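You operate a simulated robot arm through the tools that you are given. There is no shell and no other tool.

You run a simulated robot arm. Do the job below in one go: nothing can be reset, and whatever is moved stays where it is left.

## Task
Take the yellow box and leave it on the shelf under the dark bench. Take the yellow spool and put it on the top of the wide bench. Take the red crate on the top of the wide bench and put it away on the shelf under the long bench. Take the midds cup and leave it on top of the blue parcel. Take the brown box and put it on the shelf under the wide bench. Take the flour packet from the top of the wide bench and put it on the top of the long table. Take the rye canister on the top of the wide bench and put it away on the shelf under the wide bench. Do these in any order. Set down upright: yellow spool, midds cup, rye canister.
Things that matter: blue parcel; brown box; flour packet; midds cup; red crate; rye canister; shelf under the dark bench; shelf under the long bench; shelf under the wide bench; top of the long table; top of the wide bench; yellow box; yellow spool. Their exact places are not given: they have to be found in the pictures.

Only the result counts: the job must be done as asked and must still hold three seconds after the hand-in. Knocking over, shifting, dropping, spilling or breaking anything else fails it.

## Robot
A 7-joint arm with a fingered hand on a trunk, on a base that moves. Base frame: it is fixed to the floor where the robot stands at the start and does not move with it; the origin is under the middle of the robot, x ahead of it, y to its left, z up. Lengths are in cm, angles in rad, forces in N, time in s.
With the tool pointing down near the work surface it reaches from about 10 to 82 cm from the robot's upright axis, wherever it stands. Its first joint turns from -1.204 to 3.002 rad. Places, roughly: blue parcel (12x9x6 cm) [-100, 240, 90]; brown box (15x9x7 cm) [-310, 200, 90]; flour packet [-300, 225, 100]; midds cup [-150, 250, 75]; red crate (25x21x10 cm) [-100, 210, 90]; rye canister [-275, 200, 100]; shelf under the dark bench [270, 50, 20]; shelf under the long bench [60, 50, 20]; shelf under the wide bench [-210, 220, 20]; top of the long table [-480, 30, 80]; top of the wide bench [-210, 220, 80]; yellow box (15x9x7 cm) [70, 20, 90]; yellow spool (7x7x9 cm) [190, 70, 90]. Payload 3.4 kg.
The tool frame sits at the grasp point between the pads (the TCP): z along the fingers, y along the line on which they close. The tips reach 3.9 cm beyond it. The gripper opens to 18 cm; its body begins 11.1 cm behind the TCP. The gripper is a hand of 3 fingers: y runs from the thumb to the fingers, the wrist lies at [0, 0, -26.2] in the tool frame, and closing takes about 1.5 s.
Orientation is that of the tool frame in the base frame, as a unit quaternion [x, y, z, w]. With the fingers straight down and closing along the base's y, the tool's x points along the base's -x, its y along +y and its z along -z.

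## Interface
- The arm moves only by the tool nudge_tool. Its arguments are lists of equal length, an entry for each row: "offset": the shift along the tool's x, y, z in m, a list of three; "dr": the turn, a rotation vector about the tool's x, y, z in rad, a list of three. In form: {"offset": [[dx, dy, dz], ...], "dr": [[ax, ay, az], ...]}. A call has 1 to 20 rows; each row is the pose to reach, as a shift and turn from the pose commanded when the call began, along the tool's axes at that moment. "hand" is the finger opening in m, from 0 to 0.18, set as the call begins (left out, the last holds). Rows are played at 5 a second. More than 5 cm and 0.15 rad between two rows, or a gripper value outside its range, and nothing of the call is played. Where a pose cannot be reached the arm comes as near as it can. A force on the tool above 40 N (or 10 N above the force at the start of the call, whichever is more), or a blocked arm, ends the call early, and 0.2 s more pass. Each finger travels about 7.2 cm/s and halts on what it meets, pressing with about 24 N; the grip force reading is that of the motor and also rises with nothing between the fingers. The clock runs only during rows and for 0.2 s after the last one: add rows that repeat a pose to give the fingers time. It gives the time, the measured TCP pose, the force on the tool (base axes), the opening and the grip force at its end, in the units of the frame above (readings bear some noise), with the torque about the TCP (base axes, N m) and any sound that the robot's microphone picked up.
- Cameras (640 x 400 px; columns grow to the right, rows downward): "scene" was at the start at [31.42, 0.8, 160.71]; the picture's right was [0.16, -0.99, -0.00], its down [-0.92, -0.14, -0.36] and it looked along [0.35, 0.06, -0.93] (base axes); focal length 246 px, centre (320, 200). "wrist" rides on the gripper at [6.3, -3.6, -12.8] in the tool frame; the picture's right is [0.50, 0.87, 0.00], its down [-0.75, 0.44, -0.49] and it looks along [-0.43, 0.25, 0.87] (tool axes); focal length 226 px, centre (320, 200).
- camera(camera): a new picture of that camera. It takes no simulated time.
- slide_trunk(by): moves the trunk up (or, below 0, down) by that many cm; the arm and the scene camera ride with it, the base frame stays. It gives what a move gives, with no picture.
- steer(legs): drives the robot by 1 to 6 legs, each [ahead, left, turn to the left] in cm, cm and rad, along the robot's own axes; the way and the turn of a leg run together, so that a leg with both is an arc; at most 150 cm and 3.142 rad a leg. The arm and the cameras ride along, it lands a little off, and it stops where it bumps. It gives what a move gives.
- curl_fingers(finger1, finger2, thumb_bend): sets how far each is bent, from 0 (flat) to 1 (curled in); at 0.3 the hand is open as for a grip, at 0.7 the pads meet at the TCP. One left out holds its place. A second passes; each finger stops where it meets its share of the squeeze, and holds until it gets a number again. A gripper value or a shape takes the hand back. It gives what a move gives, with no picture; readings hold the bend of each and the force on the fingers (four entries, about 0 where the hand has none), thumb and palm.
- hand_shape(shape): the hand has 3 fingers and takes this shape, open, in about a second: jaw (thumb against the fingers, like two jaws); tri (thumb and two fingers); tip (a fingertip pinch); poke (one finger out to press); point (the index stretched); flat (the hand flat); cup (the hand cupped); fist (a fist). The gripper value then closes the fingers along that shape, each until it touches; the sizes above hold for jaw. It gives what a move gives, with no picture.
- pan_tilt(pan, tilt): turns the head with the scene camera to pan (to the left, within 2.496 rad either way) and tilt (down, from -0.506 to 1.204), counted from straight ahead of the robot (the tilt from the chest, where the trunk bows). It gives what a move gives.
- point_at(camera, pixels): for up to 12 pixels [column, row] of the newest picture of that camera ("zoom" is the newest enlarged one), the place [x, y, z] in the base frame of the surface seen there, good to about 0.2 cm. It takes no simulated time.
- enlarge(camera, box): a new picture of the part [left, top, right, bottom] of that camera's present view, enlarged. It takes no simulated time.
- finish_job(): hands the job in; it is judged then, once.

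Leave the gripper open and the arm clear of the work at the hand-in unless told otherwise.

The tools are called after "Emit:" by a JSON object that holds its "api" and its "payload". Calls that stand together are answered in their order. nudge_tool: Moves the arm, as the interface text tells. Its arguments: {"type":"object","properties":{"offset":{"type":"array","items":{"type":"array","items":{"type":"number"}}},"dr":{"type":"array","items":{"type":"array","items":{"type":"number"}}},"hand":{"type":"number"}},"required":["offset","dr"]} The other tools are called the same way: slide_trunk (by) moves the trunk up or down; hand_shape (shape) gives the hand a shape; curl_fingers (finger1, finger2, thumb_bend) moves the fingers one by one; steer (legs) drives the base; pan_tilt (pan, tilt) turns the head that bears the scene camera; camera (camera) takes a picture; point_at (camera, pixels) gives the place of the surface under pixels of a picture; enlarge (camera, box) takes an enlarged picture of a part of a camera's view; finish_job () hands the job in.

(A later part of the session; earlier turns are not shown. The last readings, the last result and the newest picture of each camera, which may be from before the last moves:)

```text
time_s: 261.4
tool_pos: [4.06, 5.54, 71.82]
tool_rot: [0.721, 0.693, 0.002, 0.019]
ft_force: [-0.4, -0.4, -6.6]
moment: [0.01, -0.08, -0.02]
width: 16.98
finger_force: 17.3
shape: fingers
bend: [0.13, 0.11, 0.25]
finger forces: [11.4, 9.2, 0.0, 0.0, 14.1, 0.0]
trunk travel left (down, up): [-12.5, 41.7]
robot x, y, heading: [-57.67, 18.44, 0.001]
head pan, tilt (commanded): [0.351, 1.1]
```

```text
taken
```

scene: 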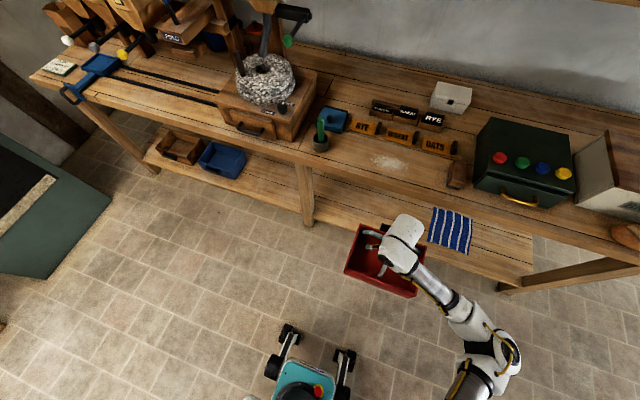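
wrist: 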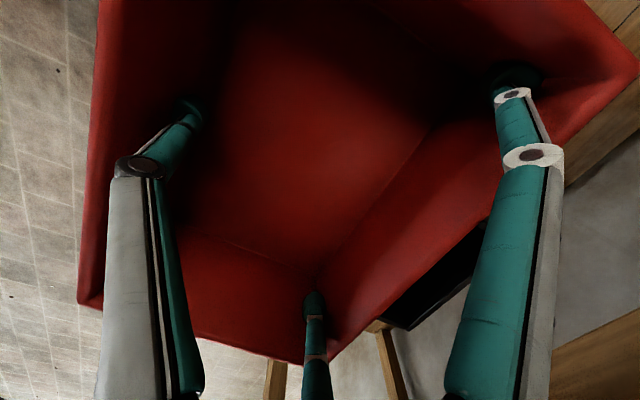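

The crate is in front of the bench. I measure the striped mat at (450,230) and free shelf, then lower on.

Emit:
{"api": "point_at", "payload": {"camera": "scene", "pixels": [[432, 212], [429, 243], [470, 220], [468, 250], [360, 205], [400, 205], [330, 180], [310, 215], [350, 222]]}}

Emit:
{"api": "nudge_tool", "payload": {"offset": [[0, 0, 0.03], [0, 0, 0.06], [0, 0, 0.09], [0, 0, 0.12], [0, 0, 0.15], [0, 0, 0.18], [0, 0, 0.21], [0, 0, 0.24], [0, 0, 0.27], [0, 0, 0.3], [0, 0, 0.33], [0, 0, 0.36], [0, 0, 0.375], [0, 0, 0.375]], "dr": [[0, 0, 0], [0, 0, 0], [0, 0, 0], [0, 0, 0], [0, 0, 0], [0, 0, 0], [0, 0, 0], [0, 0, 0], [0, 0, 0], [0, 0, 0], [0, 0, 0], [0, 0, 0], [0, 0, 0], [0, 0, 0]]}}

Emit:
{"api": "camera", "payload": {"camera": "scene"}}

Emit:
{"api": "camera", "payload": {"camera": "wrist"}}

```text
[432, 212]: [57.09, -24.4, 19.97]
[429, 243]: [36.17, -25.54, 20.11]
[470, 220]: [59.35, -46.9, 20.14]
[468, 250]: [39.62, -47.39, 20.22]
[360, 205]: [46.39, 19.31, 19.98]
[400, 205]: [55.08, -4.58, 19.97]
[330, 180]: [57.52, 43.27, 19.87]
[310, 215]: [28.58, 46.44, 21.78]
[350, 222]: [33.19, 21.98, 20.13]
```

```text
time_s: 264.4
tool_pos: [4.72, 4.62, 34.03]
tool_rot: [0.721, 0.693, 0.001, 0.018]
ft_force: [0.2, -0.4, -6.9]
moment: [0.01, -0.12, 0.02]
width: 16.98
finger_force: 16.8
shape: fingers
bend: [0.13, 0.11, 0.25]
finger forces: [10.3, 9.1, 0.0, 0.0, 13.7, 0.0]
trunk travel left (down, up): [-12.5, 41.7]
robot x, y, heading: [-57.85, 18.34, 0.002]
head pan, tilt (commanded): [0.351, 1.1]
```

```text
taken
```

scene: 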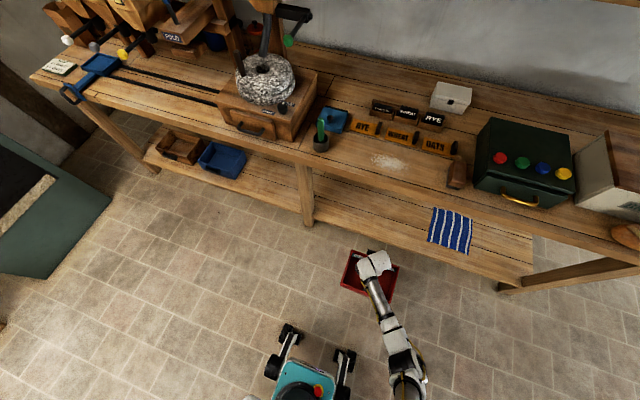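

```text
taken
```

wrist: 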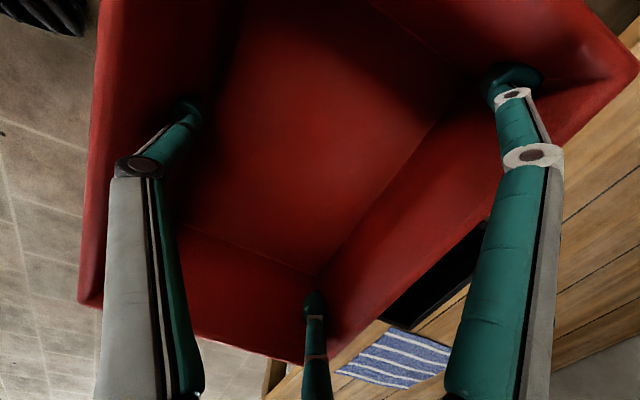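

Emit:
{"api": "point_at", "payload": {"camera": "wrist", "pixels": [[82, 300], [105, 50], [325, 350], [628, 65], [300, 180], [250, 220], [360, 290]]}}

Emit:
{"api": "point_at", "payload": {"camera": "scene", "pixels": [[370, 258], [385, 320], [400, 350], [365, 275], [352, 285], [410, 380]]}}

```text
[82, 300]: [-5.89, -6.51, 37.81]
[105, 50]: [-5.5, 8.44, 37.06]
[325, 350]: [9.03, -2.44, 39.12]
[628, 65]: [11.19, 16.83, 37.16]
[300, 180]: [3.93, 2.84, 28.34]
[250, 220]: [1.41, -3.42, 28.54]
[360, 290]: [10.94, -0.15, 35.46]
```

```text
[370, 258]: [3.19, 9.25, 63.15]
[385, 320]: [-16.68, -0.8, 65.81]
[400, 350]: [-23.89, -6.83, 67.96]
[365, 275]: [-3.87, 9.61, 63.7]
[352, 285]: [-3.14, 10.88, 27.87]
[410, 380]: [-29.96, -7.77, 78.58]
```

The crate's underside is at about 27.4, clear of the shelf (20). I drive ahead 45 cm to bring it in over the shelf.

Emit:
{"api": "steer", "payload": {"legs": [[45, 0, 0]]}}

Emit:
{"api": "camera", "payload": {"camera": "scene"}}

Emit:
{"api": "camera", "payload": {"camera": "wrist"}}

```text
time_s: 267.2
tool_pos: [50.12, 4.41, 34.25]
tool_rot: [0.722, 0.692, 0.002, 0.018]
ft_force: [-0.3, 0.3, -6.7]
moment: [-0.01, -0.08, -0.01]
width: 16.97
finger_force: 16.5
shape: fingers
bend: [0.13, 0.11, 0.25]
finger forces: [10.4, 9.1, 0.0, 0.1, 13.7, 0.0]
trunk travel left (down, up): [-12.5, 41.7]
robot x, y, heading: [-12.16, 18.46, -0.002]
head pan, tilt (commanded): [0.351, 1.1]
```

```text
taken
```

scene: 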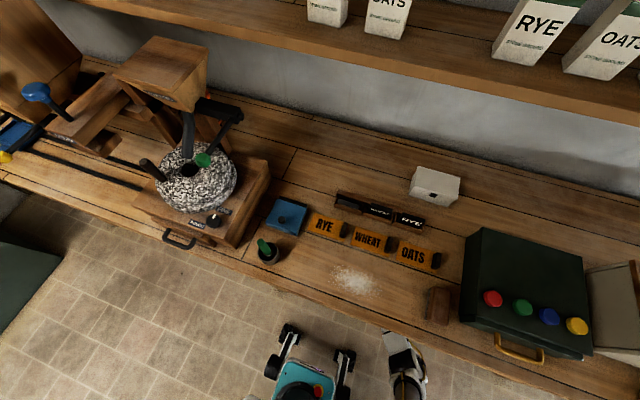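

```text
taken
```

wrist: 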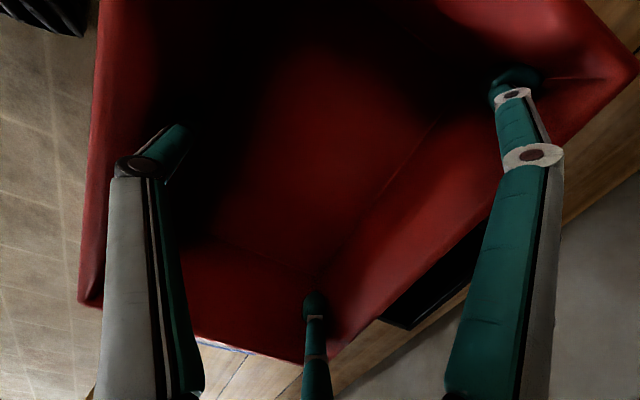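

It's under the bench over the shelf. I lower 7 cm gently.

Emit:
{"api": "nudge_tool", "payload": {"offset": [[0, 0, 0.02], [0, 0, 0.04], [0, 0, 0.055], [0, 0, 0.063], [0, 0, 0.068], [0, 0, 0.068]], "dr": [[0, 0, 0], [0, 0, 0], [0, 0, 0], [0, 0, 0], [0, 0, 0], [0, 0, 0]]}}

```text
time_s: 268.6
tool_pos: [50.17, 4.08, 27.47]
tool_rot: [0.722, 0.692, 0.001, 0.02]
ft_force: [0.2, -0.5, -7.5]
moment: [0.04, -0.11, -0.04]
width: 16.97
finger_force: 16.8
shape: fingers
bend: [0.13, 0.11, 0.25]
finger forces: [10.2, 9.3, 0.1, 0.0, 13.9, 0.0]
trunk travel left (down, up): [-12.5, 41.7]
robot x, y, heading: [-12.04, 18.09, -0.007]
head pan, tilt (commanded): [0.351, 1.1]
```

Emit:
{"api": "nudge_tool", "payload": {"offset": [[0, 0, 0.003], [0, 0, 0.005], [0, 0, 0.007], [0, 0, 0.007]], "dr": [[0, 0, 0], [0, 0, 0], [0, 0, 0], [0, 0, 0]]}}

```text
time_s: 269.6
tool_pos: [50.31, 4.2, 27.03]
tool_rot: [0.722, 0.692, 0.003, 0.02]
ft_force: [1.1, -0.2, -4.7]
moment: [0.29, 0.09, -0.17]
width: 16.96
finger_force: 18.2
shape: fingers
bend: [0.13, 0.11, 0.24]
finger forces: [12.3, 8.4, 0.0, 0.0, 15.3, 0.0]
trunk travel left (down, up): [-12.5, 41.7]
robot x, y, heading: [-12.28, 18.35, -0.003]
head pan, tilt (commanded): [0.351, 1.1]
```

Partly touching (−4.7 N). A little more.

Emit:
{"api": "nudge_tool", "payload": {"offset": [[0, 0, 0.002], [0, 0, 0.004], [0, 0, 0.004]], "dr": [[0, 0, 0], [0, 0, 0], [0, 0, 0]]}}

```text
time_s: 270.4
tool_pos: [50.34, 4.17, 26.8]
tool_rot: [0.722, 0.692, 0.004, 0.022]
ft_force: [-1.8, 0.1, 16.5]
moment: [0.04, -0.1, 0.07]
width: 17.0
finger_force: 24.9
shape: fingers
bend: [0.13, 0.12, 0.23]
finger forces: [17.1, 15.1, 0.1, 0.1, 17.3, 0.0]
trunk travel left (down, up): [-12.5, 41.7]
robot x, y, heading: [-12.07, 18.52, -0.008]
head pan, tilt (commanded): [0.351, 1.1]
```

Firm contact (+16 N). I draw the fingers inward to 11 cm to release.

Emit:
{"api": "nudge_tool", "payload": {"offset": [[0, 0, -0.002], [0, 0, -0.002], [0, 0, -0.002], [0, 0, -0.002], [0, 0, -0.002], [0, 0, -0.002], [0, 0, -0.002]], "dr": [[0, 0, 0], [0, 0, 0], [0, 0, 0], [0, 0, 0], [0, 0, 0], [0, 0, 0], [0, 0, 0]], "hand": 0.11}}

Emit:
{"api": "camera", "payload": {"camera": "wrist"}}

```text
time_s: 272.0
tool_pos: [50.3, 4.16, 27.0]
tool_rot: [0.722, 0.692, 0.002, 0.02]
ft_force: [0.1, -0.5, -1.8]
moment: [0.02, 0.0, 0.01]
width: 0.7
finger_force: 24.0
shape: jaw
bend: [0.72, 0.72, 0.72]
finger forces: [0.0, 0.1, 0.0, 0.1, 0.0, 0.1]
trunk travel left (down, up): [-12.5, 41.7]
robot x, y, heading: [-12.21, 18.42, -0.001]
head pan, tilt (commanded): [0.351, 1.1]
```

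```text
taken
```

wrist: 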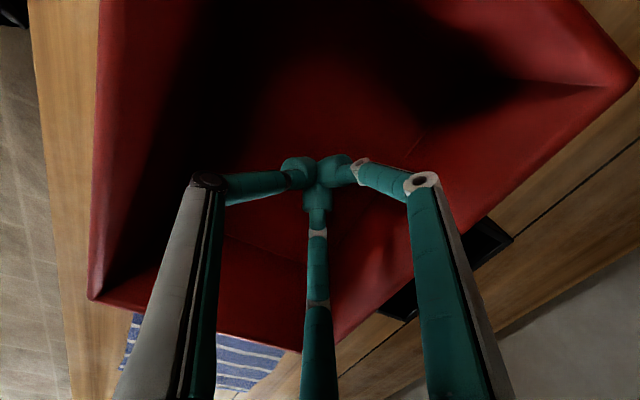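

Released (fingers closed inward). I raise the hand 13 cm out of the crate and back away.

Emit:
{"api": "nudge_tool", "payload": {"offset": [[0, 0, -0.03], [0, 0, -0.06], [0, 0, -0.09], [0, 0, -0.12], [0, 0, -0.14], [0, 0, -0.14]], "dr": [[0, 0, 0], [0, 0, 0], [0, 0, 0], [0, 0, 0], [0, 0, 0], [0, 0, 0]]}}

Emit:
{"api": "camera", "payload": {"camera": "wrist"}}

Emit:
{"api": "steer", "payload": {"legs": [[-46, 0, 0]]}}

Emit:
{"api": "camera", "payload": {"camera": "scene"}}

```text
time_s: 273.4
tool_pos: [49.88, 4.51, 40.82]
tool_rot: [0.722, 0.692, 0.003, 0.02]
ft_force: [-0.1, -1.0, -0.6]
moment: [0.01, 0.01, 0.0]
width: 0.66
finger_force: 24.3
shape: jaw
bend: [0.72, 0.72, 0.72]
finger forces: [0.0, 0.0, 0.0, 0.0, 0.1, 0.0]
trunk travel left (down, up): [-12.5, 41.7]
robot x, y, heading: [-12.16, 18.4, -0.001]
head pan, tilt (commanded): [0.351, 1.1]
```

```text
taken
```

wrist: 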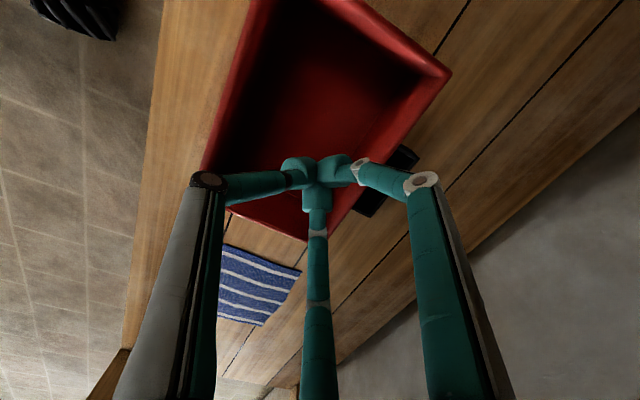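

```text
time_s: 276.2
tool_pos: [3.45, 4.94, 40.89]
tool_rot: [0.72, 0.693, 0.003, 0.02]
ft_force: [0.2, -0.1, -0.4]
moment: [0.01, 0.05, 0.0]
width: 0.7
finger_force: 23.8
shape: jaw
bend: [0.72, 0.72, 0.72]
finger forces: [0.0, 0.0, 0.0, 0.0, 0.1, 0.1]
trunk travel left (down, up): [-12.5, 41.7]
robot x, y, heading: [-58.66, 18.44, -0.001]
head pan, tilt (commanded): [0.351, 1.1]
```

```text
taken
```

scene: 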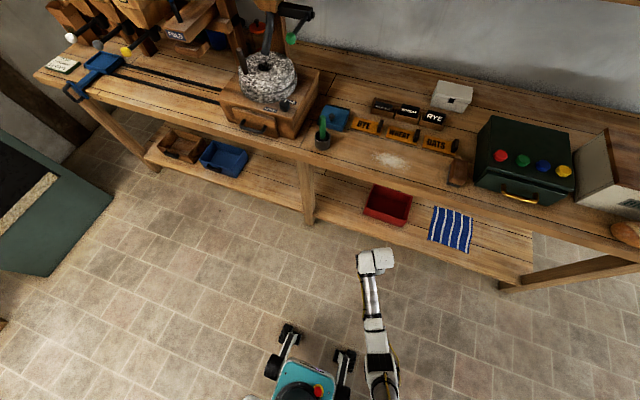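

The red crate sits on the long bench's shelf. I raise the arm back up and open the hand for the next jobs.

Emit:
{"api": "nudge_tool", "payload": {"offset": [[0, 0, -0.05], [0, 0, -0.1], [0, 0, -0.15], [0, 0, -0.2], [0, 0, -0.25], [0, 0, -0.3], [0, 0, -0.35], [0, 0, -0.4], [0, 0, -0.45], [0, -0.02, -0.495], [0, -0.04, -0.54], [0, -0.06, -0.58], [0, -0.08, -0.62], [0, -0.1, -0.66], [0, -0.12, -0.7], [0, -0.14, -0.7]], "dr": [[0, 0, 0], [0, 0, 0], [0, 0, 0], [0, 0, 0], [0, 0, 0], [0, 0, 0], [0, 0, 0], [0, 0, 0], [0, 0, 0], [0, 0, 0], [0, 0, 0], [0, 0, 0], [0, 0, 0], [0, 0, 0], [0, 0, 0], [0, 0, 0]], "hand": 0.14}}

Emit:
{"api": "steer", "payload": {"legs": [[10, 0, 1.571], [0, 0, 0.0]]}}

Emit:
{"api": "camera", "payload": {"camera": "scene"}}

```text
time_s: 279.6
tool_pos: [19.84, 1.04, 99.92]
tool_rot: [0.72, 0.694, 0.002, 0.022]
ft_force: [-0.3, 0.3, -1.1]
moment: [-0.01, -0.02, 0.0]
width: 13.99
finger_force: 0.1
shape: jaw
bend: [0.57, 0.57, 0.57]
finger forces: [0.0, 0.0, 0.0, 0.0, 0.0, 0.0]
out of reach, approached as far as the arm can: row 4, 5, 6, 7, 8, 9, 10, 11, 12, 13, 14, 15, 16
trunk travel left (down, up): [-12.5, 41.7]
robot x, y, heading: [-58.44, 18.34, 0.006]
head pan, tilt (commanded): [0.351, 1.1]
```

```text
time_s: 284.0
tool_pos: [-32.25, 102.62, 99.82]
tool_rot: [0.035, 0.999, 0.016, 0.013]
ft_force: [-0.6, -0.3, 0.9]
moment: [0.0, 0.0, -0.01]
width: 13.98
finger_force: 0.1
shape: jaw
bend: [0.57, 0.57, 0.57]
finger forces: [0.0, 0.0, 0.1, 0.0, 0.0, 0.0]
trunk travel left (down, up): [-12.5, 41.7]
robot x, y, heading: [-52.1, 24.32, 1.538]
head pan, tilt (commanded): [0.351, 1.1]
```

```text
taken
```

scene: 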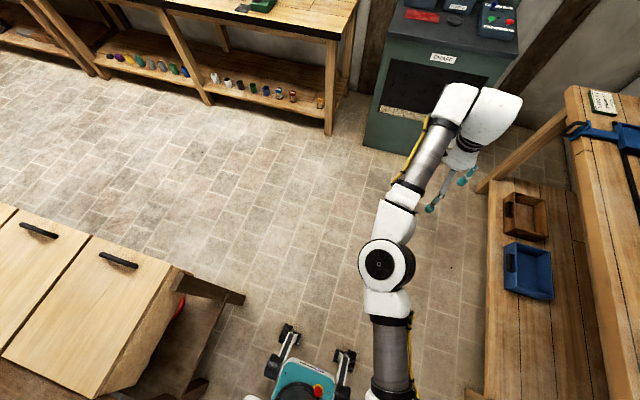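

The arm ended more stretched than asked (78 cm ahead), but nothing was touched. I now retract it properly to about 46 cm ahead, checking the result.

Emit:
{"api": "nudge_tool", "payload": {"offset": [[0, 0, 0], [0, 0, 0]], "dr": [[0, 0, 0], [0, 0, 0]]}}

Emit:
{"api": "nudge_tool", "payload": {"offset": [[0, -0.04, -0.01], [0, -0.08, -0.02], [0.02, -0.12, -0.03], [0.04, -0.16, -0.04], [0.06, -0.19, -0.05], [0.07, -0.22, -0.06], [0.08, -0.25, -0.07], [0.09, -0.28, -0.08], [0.09, -0.28, -0.08]], "dr": [[0, 0, 0], [0, 0, 0], [0, 0, 0], [0, 0, 0], [0, 0, 0], [0, 0, 0], [0, 0, 0], [0, 0, 0], [0, 0, 0]]}}

```text
time_s: 284.6
tool_pos: [-32.26, 102.02, 100.21]
tool_rot: [0.036, 0.999, 0.02, 0.014]
ft_force: [0.8, -0.1, 0.2]
moment: [0.01, -0.01, 0.0]
width: 14.0
finger_force: 0.0
shape: jaw
bend: [0.57, 0.57, 0.57]
finger forces: [0.1, 0.0, 0.0, 0.0, 0.1, 0.1]
trunk travel left (down, up): [-12.5, 41.7]
robot x, y, heading: [-51.88, 24.33, 1.537]
head pan, tilt (commanded): [0.351, 1.1]
```

```text
time_s: 286.6
tool_pos: [-32.2, 101.9, 100.07]
tool_rot: [0.036, 0.999, 0.02, 0.013]
ft_force: [-1.0, -0.2, 0.4]
moment: [-0.01, 0.0, 0.0]
width: 13.99
finger_force: 0.1
shape: jaw
bend: [0.57, 0.57, 0.57]
finger forces: [0.1, 0.1, 0.1, 0.0, 0.0, 0.1]
out of reach, approached as far as the arm can: row 1, 2, 3, 4, 5, 6, 7, 8, 9
trunk travel left (down, up): [-12.5, 41.7]
robot x, y, heading: [-52.26, 24.81, 1.539]
head pan, tilt (commanded): [0.351, 1.1]
```

The arm is stretched straight and stuck. I try a sideways/downward move to bend it out of that pose.

Emit:
{"api": "nudge_tool", "payload": {"offset": [[0.03, 0, 0.02], [0.06, -0.01, 0.04], [0.09, -0.02, 0.06], [0.12, -0.04, 0.08], [0.15, -0.06, 0.1]], "dr": [[0, 0, 0], [0, 0, 0], [0, 0, 0], [0, 0, 0], [0, 0, 0]]}}

Emit:
{"api": "camera", "payload": {"camera": "scene"}}

```text
time_s: 287.8
tool_pos: [-47.32, 105.97, 91.28]
tool_rot: [0.037, 0.999, 0.018, 0.015]
ft_force: [-0.5, 0.2, 0.5]
moment: [-0.02, 0.03, 0.0]
width: 13.98
finger_force: 0.2
shape: jaw
bend: [0.57, 0.57, 0.57]
finger forces: [0.1, 0.0, 0.0, 0.0, 0.1, 0.1]
out of reach, approached as far as the arm can: row 1, 2, 3, 4, 5
trunk travel left (down, up): [-12.5, 41.7]
robot x, y, heading: [-52.1, 24.65, 1.537]
head pan, tilt (commanded): [0.351, 1.1]
```

```text
taken
```

scene: 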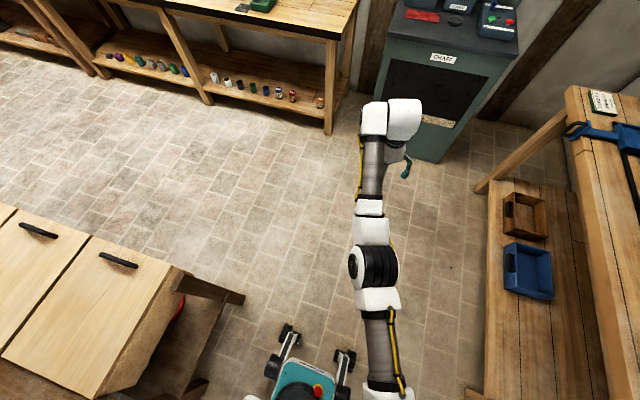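

Still stretched. I try going clearly downward and inward, the way the arm came.

Emit:
{"api": "nudge_tool", "payload": {"offset": [[0, -0.015, 0.04], [0, -0.03, 0.08], [0, -0.045, 0.12], [0, -0.06, 0.16], [0, -0.075, 0.2], [0, -0.09, 0.24], [0, -0.105, 0.28], [0, -0.12, 0.32], [0, -0.135, 0.36], [0, -0.15, 0.4], [0, -0.15, 0.4]], "dr": [[0, 0, 0], [0, 0, 0], [0, 0, 0], [0, 0, 0], [0, 0, 0], [0, 0, 0], [0, 0, 0], [0, 0, 0], [0, 0, 0], [0, 0, 0], [0, 0, 0]]}}

Emit:
{"api": "camera", "payload": {"camera": "scene"}}

```text
time_s: 290.2
tool_pos: [-47.26, 92.69, 50.36]
tool_rot: [0.035, 0.999, 0.019, 0.014]
ft_force: [0.6, 0.3, 0.4]
moment: [0.01, -0.02, -0.02]
width: 13.97
finger_force: 0.1
shape: jaw
bend: [0.57, 0.57, 0.57]
finger forces: [0.0, 0.0, 0.0, 0.0, 0.0, 0.0]
out of reach, approached as far as the arm can: row 1, 2, 3, 4, 5
trunk travel left (down, up): [-12.5, 41.7]
robot x, y, heading: [-52.14, 24.36, 1.541]
head pan, tilt (commanded): [0.351, 1.1]
```

```text
taken
```

scene: 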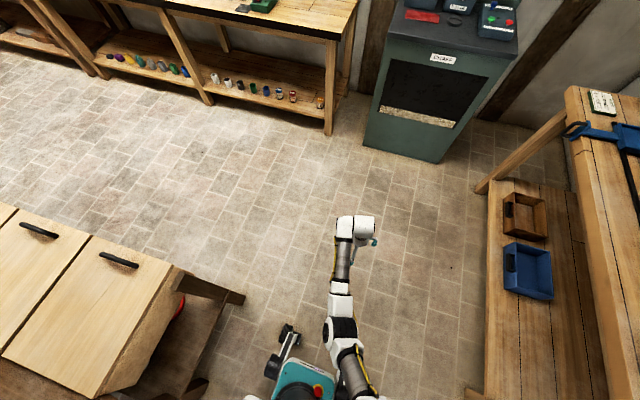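

Unstuck (68 cm ahead, z 50). I pull the tool in to about 45 cm ahead first, then raise it.

Emit:
{"api": "nudge_tool", "payload": {"offset": [[0, -0.04, 0], [0, -0.08, 0], [0, -0.12, 0], [0, -0.16, 0], [0, -0.2, -0.01], [0, -0.22, -0.03], [0, -0.22, -0.06], [0, -0.22, -0.1], [0, -0.22, -0.14], [0, -0.22, -0.18], [0, -0.22, -0.22], [0, -0.22, -0.26]], "dr": [[0, 0, 0], [0, 0, 0], [0, 0, 0], [0, 0, 0], [0, 0, 0], [0, 0, 0], [0, 0, 0], [0, 0, 0], [0, 0, 0], [0, 0, 0], [0, 0, 0], [0, 0, 0]]}}

Emit:
{"api": "camera", "payload": {"camera": "scene"}}

```text
time_s: 293.0
tool_pos: [-48.98, 73.0, 56.14]
tool_rot: [0.039, 0.998, 0.051, 0.012]
ft_force: [-1.0, 0.3, 0.0]
moment: [0.0, 0.02, -0.04]
width: 13.98
finger_force: 0.0
shape: jaw
bend: [0.57, 0.57, 0.57]
finger forces: [0.0, 0.0, 0.1, 0.1, 0.1, 0.0]
out of reach, approached as far as the arm can: row 7, 8, 9, 10, 11, 12
trunk travel left (down, up): [-12.5, 41.7]
robot x, y, heading: [-52.11, 24.18, 1.539]
head pan, tilt (commanded): [0.351, 1.1]
stopped in row 12: the arm was blocked; the commanded pose is now the measured one
```

```text
taken
```

scene: 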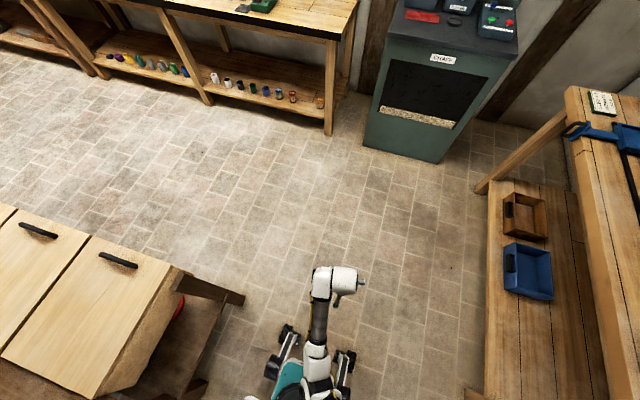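

The elbow is now folded down in front of the base. I measure where elbow and forearm are.

Emit:
{"api": "point_at", "payload": {"camera": "scene", "pixels": [[318, 345], [320, 320], [325, 285], [345, 280], [320, 375], [330, 390], [300, 395]]}}

Emit:
{"api": "pan_tilt", "payload": {"pan": 0.0, "tilt": 1.2}}

Emit:
{"api": "camera", "payload": {"camera": "scene"}}

```text
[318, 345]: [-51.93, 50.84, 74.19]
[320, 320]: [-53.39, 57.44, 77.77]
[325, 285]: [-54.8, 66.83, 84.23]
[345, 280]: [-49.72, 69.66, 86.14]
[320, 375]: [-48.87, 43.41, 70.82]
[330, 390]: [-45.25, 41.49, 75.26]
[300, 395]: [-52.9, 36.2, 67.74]
```

```text
time_s: 293.8
tool_pos: [-49.0, 73.09, 56.3]
tool_rot: [0.037, 0.998, 0.052, 0.013]
ft_force: [-0.1, -0.1, -1.4]
moment: [-0.02, -0.01, 0.01]
width: 13.98
finger_force: 0.1
shape: jaw
bend: [0.57, 0.57, 0.57]
finger forces: [0.0, 0.0, 0.1, 0.0, 0.0, 0.0]
trunk travel left (down, up): [-12.5, 41.7]
robot x, y, heading: [-52.12, 24.5, 1.539]
head pan, tilt (commanded): [0.0, 1.201]
```

```text
taken
```

scene: 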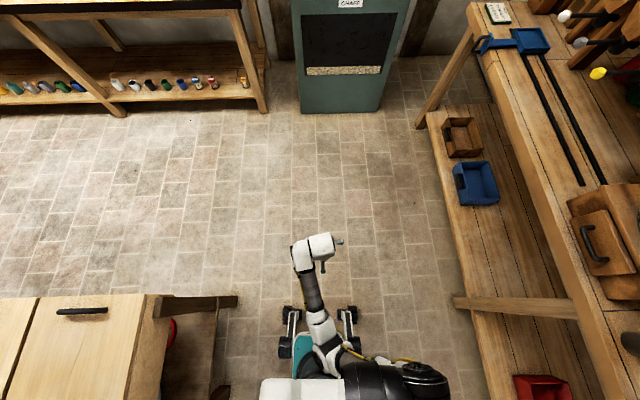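

The elbow sits low on the inner side. Instead of flipping it I'll use the trunk for height: first move the tool out to about 62 cm ahead, then raise the trunk 40 cm.

Emit:
{"api": "nudge_tool", "payload": {"offset": [[0, 0.03, 0.02], [0, 0.06, 0.04], [0, 0.09, 0.05], [0, 0.12, 0.06], [0, 0.14, 0.07], [0, 0.14, 0.07]], "dr": [[0.03, 0, 0], [0.07, 0, 0], [0.1, 0, 0], [0.1, 0, 0], [0.1, 0, 0], [0.1, 0, 0]]}}

Emit:
{"api": "slide_trunk", "payload": {"by": 40}}

Emit:
{"api": "camera", "payload": {"camera": "scene"}}

```text
time_s: 295.2
tool_pos: [-47.97, 87.33, 50.69]
tool_rot: [0.039, 0.999, -0.001, 0.011]
ft_force: [-0.1, 0.7, -0.5]
moment: [0.01, -0.02, 0.0]
width: 13.98
finger_force: 0.0
shape: jaw
bend: [0.57, 0.57, 0.57]
finger forces: [0.0, 0.0, 0.0, 0.0, 0.0, 0.0]
trunk travel left (down, up): [-12.5, 41.7]
robot x, y, heading: [-52.55, 24.66, 1.536]
head pan, tilt (commanded): [0.0, 1.201]
```

```text
time_s: 299.1
tool_pos: [-47.77, 87.37, 90.56]
tool_rot: [0.039, 0.999, -0.002, 0.01]
ft_force: [-0.5, 0.1, 0.1]
moment: [-0.03, -0.01, -0.04]
width: 14.0
finger_force: 0.0
shape: jaw
bend: [0.57, 0.57, 0.57]
finger forces: [0.0, 0.0, 0.0, 0.1, 0.0, 0.1]
trunk travel left (down, up): [-52.5, 1.7]
robot x, y, heading: [-52.38, 24.59, 1.536]
head pan, tilt (commanded): [0.0, 1.201]
```

```text
taken
```

scene: 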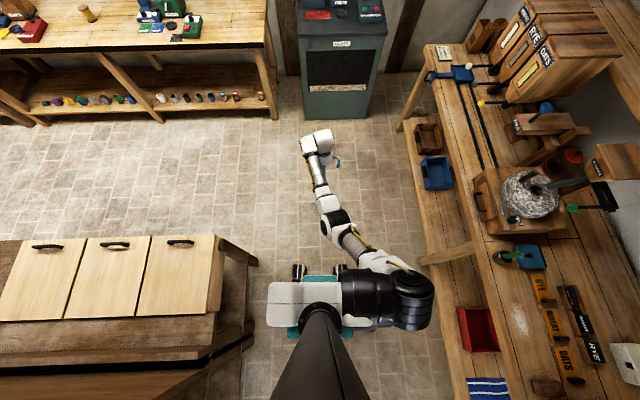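

The trunk lift keeps the arm pose (z 90.6). I raise the tool by 12 cm and drive toward the wide bench's far part.

Emit:
{"api": "nudge_tool", "payload": {"offset": [[0, 0, -0.03], [0, 0, -0.06], [0, 0, -0.09], [0, 0, -0.12], [0, 0, -0.12]], "dr": [[0, 0, 0], [0, 0, 0], [0, 0, 0], [0, 0, 0], [0, 0, 0]]}}

Emit:
{"api": "steer", "payload": {"legs": [[80, 0, 0.03], [0, 150, 0], [0, 70, 0]]}}

Emit:
{"api": "pan_tilt", "payload": {"pan": 0.25, "tilt": 0.9}}

Emit:
{"api": "camera", "payload": {"camera": "scene"}}

```text
time_s: 300.3
tool_pos: [-47.87, 87.44, 102.45]
tool_rot: [0.039, 0.999, -0.002, 0.011]
ft_force: [0.4, 0.4, 1.3]
moment: [0.0, 0.01, 0.01]
width: 14.02
finger_force: 0.1
shape: jaw
bend: [0.57, 0.57, 0.57]
finger forces: [0.0, 0.0, 0.0, 0.0, 0.0, 0.0]
trunk travel left (down, up): [-52.5, 1.7]
robot x, y, heading: [-52.56, 24.6, 1.539]
head pan, tilt (commanded): [0.0, 1.201]
```

```text
time_s: 302.1
tool_pos: [-47.45, 104.79, 102.79]
tool_rot: [0.038, 0.999, 0.002, 0.011]
ft_force: [-0.4, 0.2, -0.1]
moment: [0.01, -0.01, 0.0]
width: 13.97
finger_force: 0.1
shape: jaw
bend: [0.57, 0.57, 0.57]
finger forces: [0.0, 0.1, 0.1, 0.0, 0.0, 0.0]
trunk travel left (down, up): [-52.5, 1.7]
robot x, y, heading: [-51.52, 42.73, 1.535]
head pan, tilt (commanded): [0.0, 1.201]
stopped in leg 1: the robot was blocked; the commanded pose is now the measured one
```

```text
time_s: 302.9
tool_pos: [-47.63, 105.36, 102.54]
tool_rot: [0.038, 0.999, 0.0, 0.011]
ft_force: [0.1, -0.3, 0.1]
moment: [0.0, 0.01, -0.01]
width: 13.99
finger_force: 0.1
shape: jaw
bend: [0.57, 0.57, 0.57]
finger forces: [0.0, 0.1, 0.0, 0.1, 0.0, 0.0]
trunk travel left (down, up): [-52.5, 1.7]
robot x, y, heading: [-51.77, 42.07, 1.54]
head pan, tilt (commanded): [0.25, 0.901]
```

```text
taken
```

scene: 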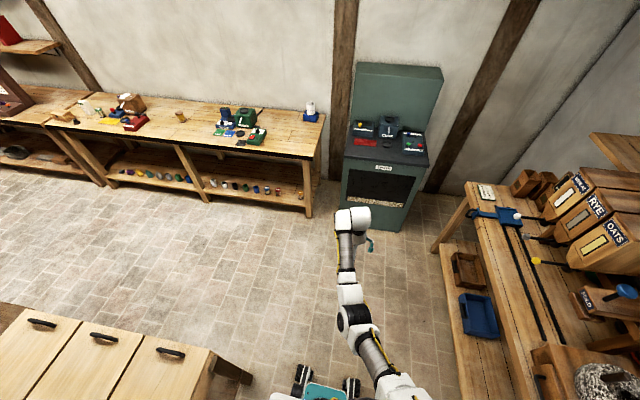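

The base was blocked at y≈42 – perhaps something overhead now that the trunk is high. I look up and around.

Emit:
{"api": "pan_tilt", "payload": {"pan": 0.0, "tilt": -0.3}}

Emit:
{"api": "camera", "payload": {"camera": "scene"}}

Emit:
{"api": "pan_tilt", "payload": {"pan": 0.9, "tilt": 0.9}}

Emit:
{"api": "camera", "payload": {"camera": "scene"}}

Emit:
{"api": "pan_tilt", "payload": {"pan": -0.9, "tilt": 0.9}}

Emit:
{"api": "camera", "payload": {"camera": "scene"}}

```text
time_s: 304.3
tool_pos: [-47.35, 105.6, 102.19]
tool_rot: [0.037, 0.999, -0.003, 0.01]
ft_force: [0.4, 0.5, -0.4]
moment: [0.01, -0.01, 0.02]
width: 14.0
finger_force: 0.1
shape: jaw
bend: [0.57, 0.57, 0.57]
finger forces: [0.0, 0.0, 0.0, 0.0, 0.0, 0.0]
trunk travel left (down, up): [-52.5, 1.7]
robot x, y, heading: [-51.51, 42.34, 1.535]
head pan, tilt (commanded): [0.0, -0.3]
```

```text
taken
```

scene: 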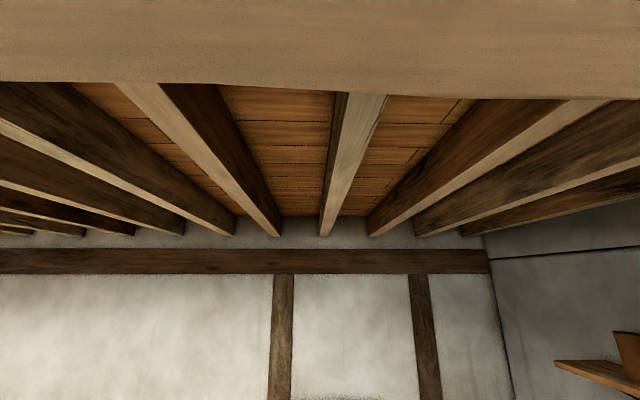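

```text
time_s: 305.7
tool_pos: [-47.53, 105.51, 102.19]
tool_rot: [0.037, 0.999, -0.001, 0.01]
ft_force: [0.4, 0.8, 0.1]
moment: [0.01, 0.01, 0.01]
width: 13.95
finger_force: 0.1
shape: jaw
bend: [0.57, 0.57, 0.57]
finger forces: [0.0, 0.1, 0.0, 0.0, 0.0, 0.0]
trunk travel left (down, up): [-52.5, 1.7]
robot x, y, heading: [-51.57, 42.66, 1.539]
head pan, tilt (commanded): [0.901, 0.901]
```

```text
taken
```

scene: 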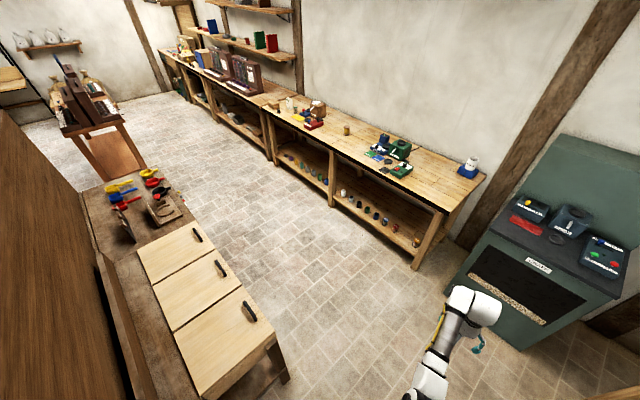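

```text
time_s: 307.5
tool_pos: [-46.88, 104.2, 103.05]
tool_rot: [0.038, 0.999, 0.004, 0.008]
ft_force: [-0.2, 0.0, 0.4]
moment: [-0.01, -0.01, 0.01]
width: 13.99
finger_force: 0.1
shape: jaw
bend: [0.57, 0.57, 0.57]
finger forces: [0.0, 0.0, 0.1, 0.1, 0.0, 0.1]
trunk travel left (down, up): [-52.5, 1.7]
robot x, y, heading: [-51.69, 42.52, 1.539]
head pan, tilt (commanded): [-0.901, 0.901]
```

```text
taken
```

scene: 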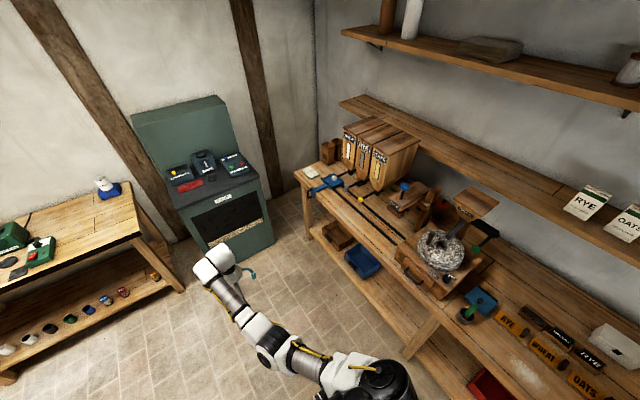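

A big ceiling beam is right in front of the head. I measure it.

Emit:
{"api": "pan_tilt", "payload": {"pan": 0.0, "tilt": -0.3}}

Emit:
{"api": "camera", "payload": {"camera": "scene"}}

Emit:
{"api": "point_at", "payload": {"camera": "scene", "pixels": [[320, 5], [320, 80], [320, 60], [100, 60], [550, 60], [350, 150], [350, 230], [250, 265], [440, 270]]}}

```text
time_s: 308.9
tool_pos: [-48.16, 105.56, 102.31]
tool_rot: [0.036, 0.999, -0.002, 0.012]
ft_force: [-0.4, -0.3, -0.3]
moment: [-0.02, -0.06, 0.0]
width: 14.0
finger_force: 0.1
shape: jaw
bend: [0.57, 0.57, 0.57]
finger forces: [0.0, 0.1, 0.0, 0.0, 0.0, 0.0]
trunk travel left (down, up): [-52.5, 1.7]
robot x, y, heading: [-51.92, 42.77, 1.539]
head pan, tilt (commanded): [0.0, -0.3]
```

```text
taken
```

scene: 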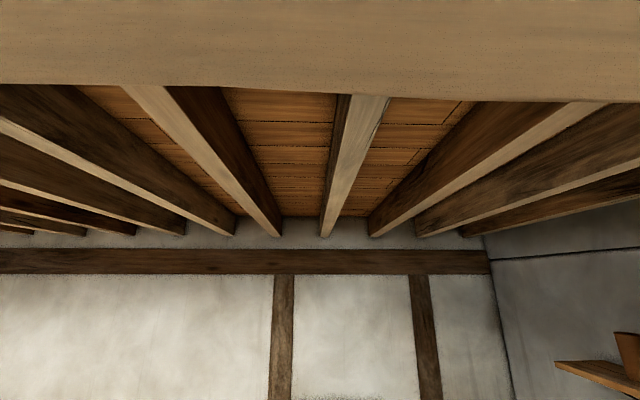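

```text
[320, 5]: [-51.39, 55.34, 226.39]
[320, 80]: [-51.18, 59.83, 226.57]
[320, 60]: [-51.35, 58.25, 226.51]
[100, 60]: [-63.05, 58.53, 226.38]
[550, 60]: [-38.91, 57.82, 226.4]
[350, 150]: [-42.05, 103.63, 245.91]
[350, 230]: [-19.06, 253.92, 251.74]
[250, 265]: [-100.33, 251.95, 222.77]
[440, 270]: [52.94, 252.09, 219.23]
```

The beam's underside is at z≈226, spanning to y≈60; beyond it the joists are at 246. I lower the trunk 16 cm to pass under, then drive on to x≈−275.

Emit:
{"api": "slide_trunk", "payload": {"by": -16}}

Emit:
{"api": "steer", "payload": {"legs": [[66, 0, 0.03], [0, 150, 0], [0, 75, 0]]}}

Emit:
{"api": "pan_tilt", "payload": {"pan": 0.2, "tilt": 0.8}}

Emit:
{"api": "camera", "payload": {"camera": "scene"}}

```text
time_s: 310.7
tool_pos: [-47.74, 105.66, 86.34]
tool_rot: [0.038, 0.999, -0.002, 0.011]
ft_force: [0.0, 0.0, 0.5]
moment: [0.01, 0.02, -0.03]
width: 13.99
finger_force: 0.0
shape: jaw
bend: [0.57, 0.57, 0.57]
finger forces: [0.0, 0.0, 0.1, 0.0, 0.0, 0.0]
trunk travel left (down, up): [-36.5, 17.7]
robot x, y, heading: [-51.79, 42.31, 1.538]
head pan, tilt (commanded): [0.0, -0.3]
```

```text
time_s: 325.2
tool_pos: [-274.99, 173.9, 86.29]
tool_rot: [0.029, 1.0, -0.003, 0.011]
ft_force: [-0.9, 0.0, -0.1]
moment: [-0.01, 0.02, 0.01]
width: 14.01
finger_force: 0.0
shape: jaw
bend: [0.57, 0.57, 0.57]
finger forces: [0.1, 0.0, 0.0, 0.0, 0.1, 0.1]
trunk travel left (down, up): [-36.5, 17.7]
robot x, y, heading: [-278.53, 110.8, 1.557]
head pan, tilt (commanded): [0.0, -0.3]
```

```text
time_s: 326.5
tool_pos: [-275.2, 173.79, 86.46]
tool_rot: [0.029, 1.0, -0.001, 0.011]
ft_force: [-0.2, 0.2, 0.3]
moment: [-0.05, -0.03, -0.04]
width: 14.0
finger_force: 0.0
shape: jaw
bend: [0.57, 0.57, 0.57]
finger forces: [0.1, 0.0, 0.0, 0.2, 0.0, 0.0]
trunk travel left (down, up): [-36.5, 17.7]
robot x, y, heading: [-278.32, 110.61, 1.553]
head pan, tilt (commanded): [0.201, 0.799]
```

```text
taken
```

scene: 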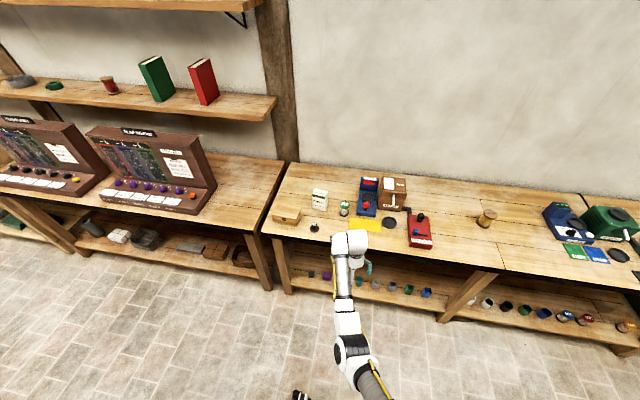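

The bench's lower shelf has a row of small jars along it. I zoom to find free places on the shelf.

Emit:
{"api": "enlarge", "payload": {"camera": "scene", "box": [270, 220, 480, 340]}}

Emit:
{"api": "enlarge", "payload": {"camera": "scene", "box": [430, 240, 640, 360]}}

Emit:
{"api": "enlarge", "payload": {"camera": "scene", "box": [255, 160, 455, 280]}}

```text
3.05 times, centred on (375, 280) of scene
```

zoom: 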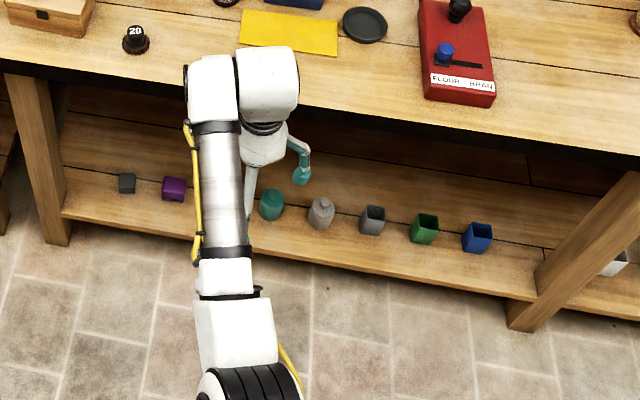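

```text
3.05 times, centred on (535, 300) of scene
```

zoom: 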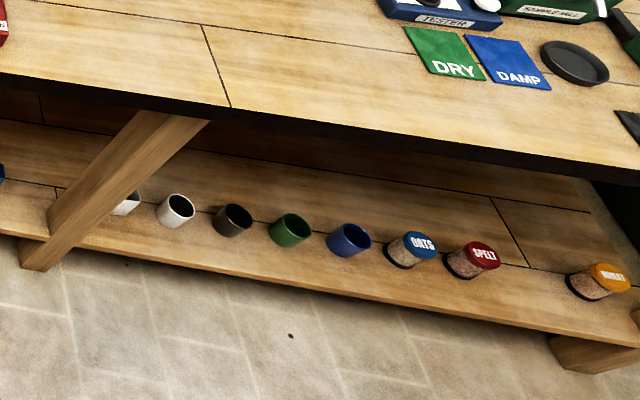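

```text
3.20 times, centred on (355, 220) of scene
```

zoom: 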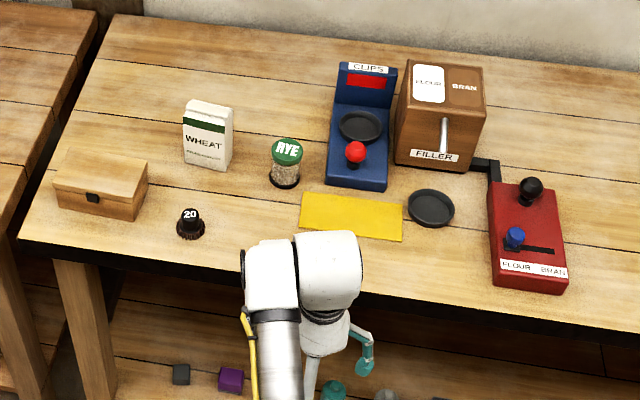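

The rye canister (green lid "RYE") and the WHEAT packet are clear. I measure the shelf row and the three objects.

Emit:
{"api": "point_at", "payload": {"camera": "zoom", "pixels": [[60, 178], [145, 165], [100, 215], [58, 205], [135, 218], [210, 110], [185, 160], [228, 165], [287, 150], [285, 182], [190, 225], [205, 105]]}}

Emit:
{"api": "enlarge", "payload": {"camera": "scene", "box": [430, 240, 640, 360]}}

Emit:
{"api": "point_at", "payload": {"camera": "zoom", "pixels": [[178, 200], [178, 226], [290, 218], [350, 232], [415, 240], [480, 250], [610, 272], [535, 262], [535, 290], [400, 190], [500, 320], [300, 170]]}}

Emit:
{"api": "enlarge", "payload": {"camera": "scene", "box": [270, 220, 480, 340]}}

Emit:
{"api": "point_at", "payload": {"camera": "zoom", "pixels": [[127, 178], [173, 188], [270, 200], [320, 205], [372, 210], [425, 222], [477, 232], [540, 205], [545, 255], [525, 270], [150, 150], [400, 190]]}}

```text
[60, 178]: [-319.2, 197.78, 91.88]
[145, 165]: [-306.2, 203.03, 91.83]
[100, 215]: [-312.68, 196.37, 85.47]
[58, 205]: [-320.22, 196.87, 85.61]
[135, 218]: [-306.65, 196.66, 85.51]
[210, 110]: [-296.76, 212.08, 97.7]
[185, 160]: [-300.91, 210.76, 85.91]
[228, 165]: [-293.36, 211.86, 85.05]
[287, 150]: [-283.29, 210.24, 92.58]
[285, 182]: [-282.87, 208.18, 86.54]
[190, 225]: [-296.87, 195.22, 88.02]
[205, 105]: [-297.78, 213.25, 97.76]
```

```text
3.05 times, centred on (535, 300) of scene
```

zoom: 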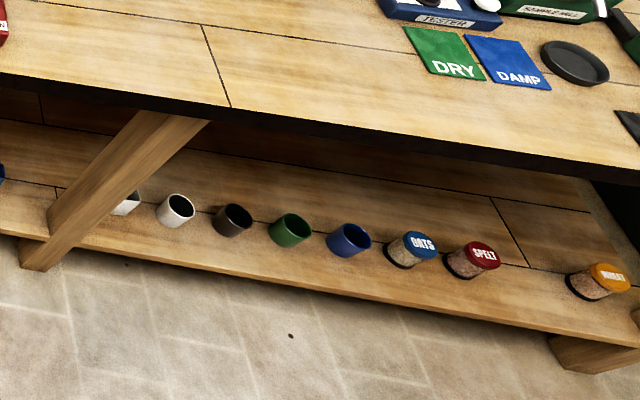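

```text
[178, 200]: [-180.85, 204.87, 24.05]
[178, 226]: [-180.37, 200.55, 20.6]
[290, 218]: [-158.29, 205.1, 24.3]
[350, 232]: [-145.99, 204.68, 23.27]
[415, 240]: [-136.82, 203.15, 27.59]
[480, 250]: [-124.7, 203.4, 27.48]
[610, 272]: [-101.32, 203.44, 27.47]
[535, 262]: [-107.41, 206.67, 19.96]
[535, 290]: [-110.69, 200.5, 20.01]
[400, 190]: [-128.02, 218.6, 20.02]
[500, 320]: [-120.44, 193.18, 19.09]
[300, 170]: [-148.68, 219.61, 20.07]
```

```text
3.05 times, centred on (375, 280) of scene
```

zoom: 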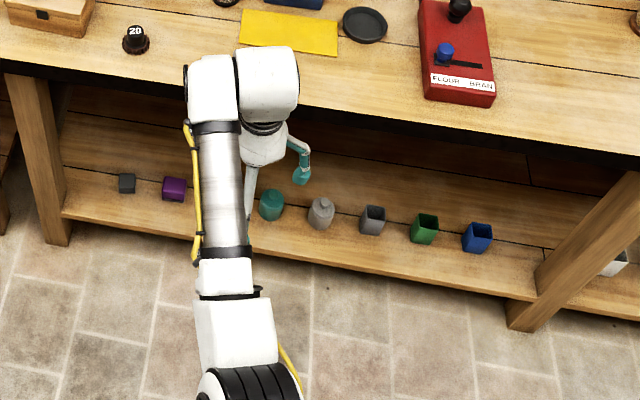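

```text
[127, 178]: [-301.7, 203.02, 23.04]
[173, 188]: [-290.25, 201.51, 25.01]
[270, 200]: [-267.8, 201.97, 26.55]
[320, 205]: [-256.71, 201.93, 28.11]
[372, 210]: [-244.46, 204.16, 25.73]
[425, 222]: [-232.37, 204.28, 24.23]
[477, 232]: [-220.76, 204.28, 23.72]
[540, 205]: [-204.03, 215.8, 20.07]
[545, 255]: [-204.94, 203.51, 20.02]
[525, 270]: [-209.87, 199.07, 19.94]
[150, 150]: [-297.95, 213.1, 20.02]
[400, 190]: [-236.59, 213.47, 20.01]
```

Jar row: y≈203, tops ≤28; behind it (y>210) the shelf is free. Now the brown box: centre ≈ (−312.9, 201.1), z 85–92. I raise the trunk 16 cm and drive to line up with it.

Emit:
{"api": "slide_trunk", "payload": {"by": 16}}

Emit:
{"api": "steer", "payload": {"legs": [[0, 37, 0.015], [27, 0, 0]]}}

Emit:
{"api": "pan_tilt", "payload": {"pan": 0.0, "tilt": 1.1}}

Emit:
{"api": "camera", "payload": {"camera": "scene"}}

Emit:
{"api": "camera", "payload": {"camera": "wrist"}}

```text
time_s: 328.4
tool_pos: [-275.14, 173.68, 102.34]
tool_rot: [0.03, 1.0, -0.002, 0.01]
ft_force: [0.4, -0.6, -0.7]
moment: [0.0, 0.01, 0.0]
width: 13.98
finger_force: 0.1
shape: jaw
bend: [0.57, 0.57, 0.57]
finger forces: [0.0, 0.0, 0.1, 0.0, 0.0, 0.0]
trunk travel left (down, up): [-52.5, 1.7]
robot x, y, heading: [-278.09, 111.05, 1.556]
head pan, tilt (commanded): [0.201, 0.799]
```

```text
time_s: 332.2
tool_pos: [-312.13, 200.91, 102.4]
tool_rot: [0.021, 1.0, -0.002, 0.009]
ft_force: [-0.1, -0.4, -1.0]
moment: [-0.02, 0.07, 0.01]
width: 13.99
finger_force: 0.0
shape: jaw
bend: [0.57, 0.57, 0.57]
finger forces: [0.0, 0.0, 0.0, 0.1, 0.0, 0.1]
trunk travel left (down, up): [-52.5, 1.7]
robot x, y, heading: [-315.12, 137.64, 1.575]
head pan, tilt (commanded): [0.201, 0.799]
```

```text
time_s: 333.0
tool_pos: [-312.48, 200.74, 102.48]
tool_rot: [0.022, 1.0, 0.0, 0.01]
ft_force: [0.7, -0.2, 0.5]
moment: [-0.03, -0.02, 0.05]
width: 13.97
finger_force: 0.2
shape: jaw
bend: [0.57, 0.57, 0.57]
finger forces: [0.0, 0.1, 0.0, 0.0, 0.0, 0.0]
trunk travel left (down, up): [-52.5, 1.7]
robot x, y, heading: [-314.64, 137.88, 1.572]
head pan, tilt (commanded): [0.0, 1.1]
```

```text
taken
```

scene: 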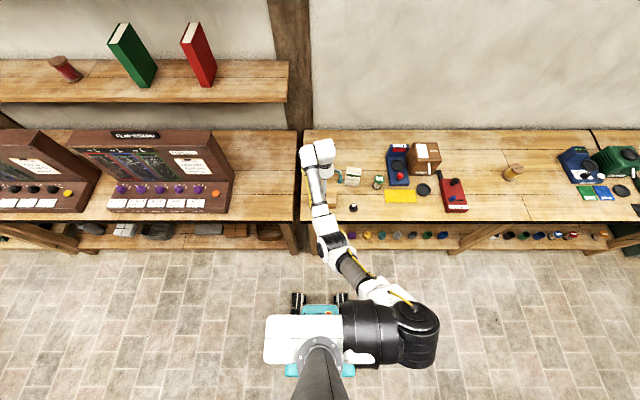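

```text
taken
```

wrist: 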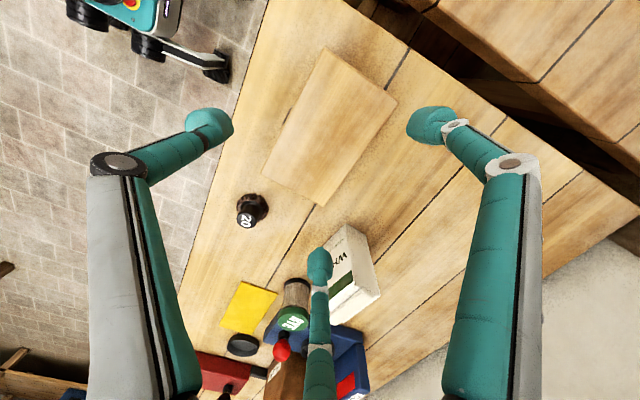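

The brown box is right below between the fingers. I measure its corners in the wrist view.

Emit:
{"api": "point_at", "payload": {"camera": "wrist", "pixels": [[325, 52], [392, 100], [320, 200], [266, 178], [328, 130], [345, 235], [330, 280], [320, 258], [250, 212], [425, 130], [212, 130]]}}

```text
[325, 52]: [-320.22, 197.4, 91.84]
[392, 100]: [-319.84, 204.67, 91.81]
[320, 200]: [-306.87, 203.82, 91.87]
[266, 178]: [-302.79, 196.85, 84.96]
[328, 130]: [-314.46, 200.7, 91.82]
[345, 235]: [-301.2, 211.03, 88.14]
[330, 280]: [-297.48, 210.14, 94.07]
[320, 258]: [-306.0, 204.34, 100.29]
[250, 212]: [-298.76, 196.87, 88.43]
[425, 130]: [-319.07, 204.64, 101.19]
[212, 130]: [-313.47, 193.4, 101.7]
```

The fingers at 14 cm would graze the box's back edge. I open to 18 cm and shift 2.7 cm back (so thumb and fingers straddle the box), then check.

Emit:
{"api": "nudge_tool", "payload": {"offset": [[0.005, 0.013, 0], [0.01, 0.027, 0], [0.01, 0.027, 0.03], [0.01, 0.027, 0.05], [0.01, 0.027, 0.05]], "dr": [[0, 0, 0], [0, 0, 0], [0, 0, 0], [0, 0, 0], [0, 0, 0]], "hand": 0.18}}

Emit:
{"api": "camera", "payload": {"camera": "wrist"}}

Emit:
{"api": "point_at", "payload": {"camera": "wrist", "pixels": [[182, 108], [460, 110], [320, 278], [300, 45], [370, 90], [310, 200], [250, 165], [345, 235]]}}

```text
time_s: 334.2
tool_pos: [-313.04, 203.46, 97.23]
tool_rot: [0.02, 1.0, 0.0, 0.008]
ft_force: [-0.6, -0.3, -0.6]
moment: [-0.01, -0.06, 0.0]
width: 18.0
finger_force: 0.0
shape: jaw
bend: [0.3, 0.3, 0.3]
finger forces: [0.0, 0.1, 0.1, 0.1, 0.0, 0.0]
trunk travel left (down, up): [-52.5, 1.7]
robot x, y, heading: [-314.92, 137.62, 1.572]
head pan, tilt (commanded): [0.0, 1.1]
```

```text
taken
```

wrist: 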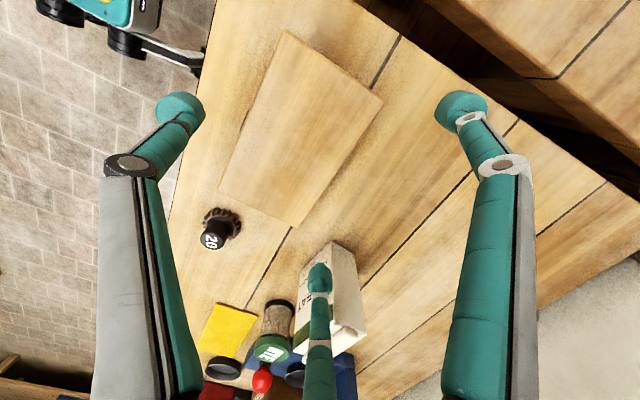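

```text
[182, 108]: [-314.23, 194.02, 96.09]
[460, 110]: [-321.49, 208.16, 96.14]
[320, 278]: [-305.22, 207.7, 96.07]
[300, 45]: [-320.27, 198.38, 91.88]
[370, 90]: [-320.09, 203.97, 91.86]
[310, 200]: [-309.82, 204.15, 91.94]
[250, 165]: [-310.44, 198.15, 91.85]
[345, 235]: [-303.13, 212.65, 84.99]
```

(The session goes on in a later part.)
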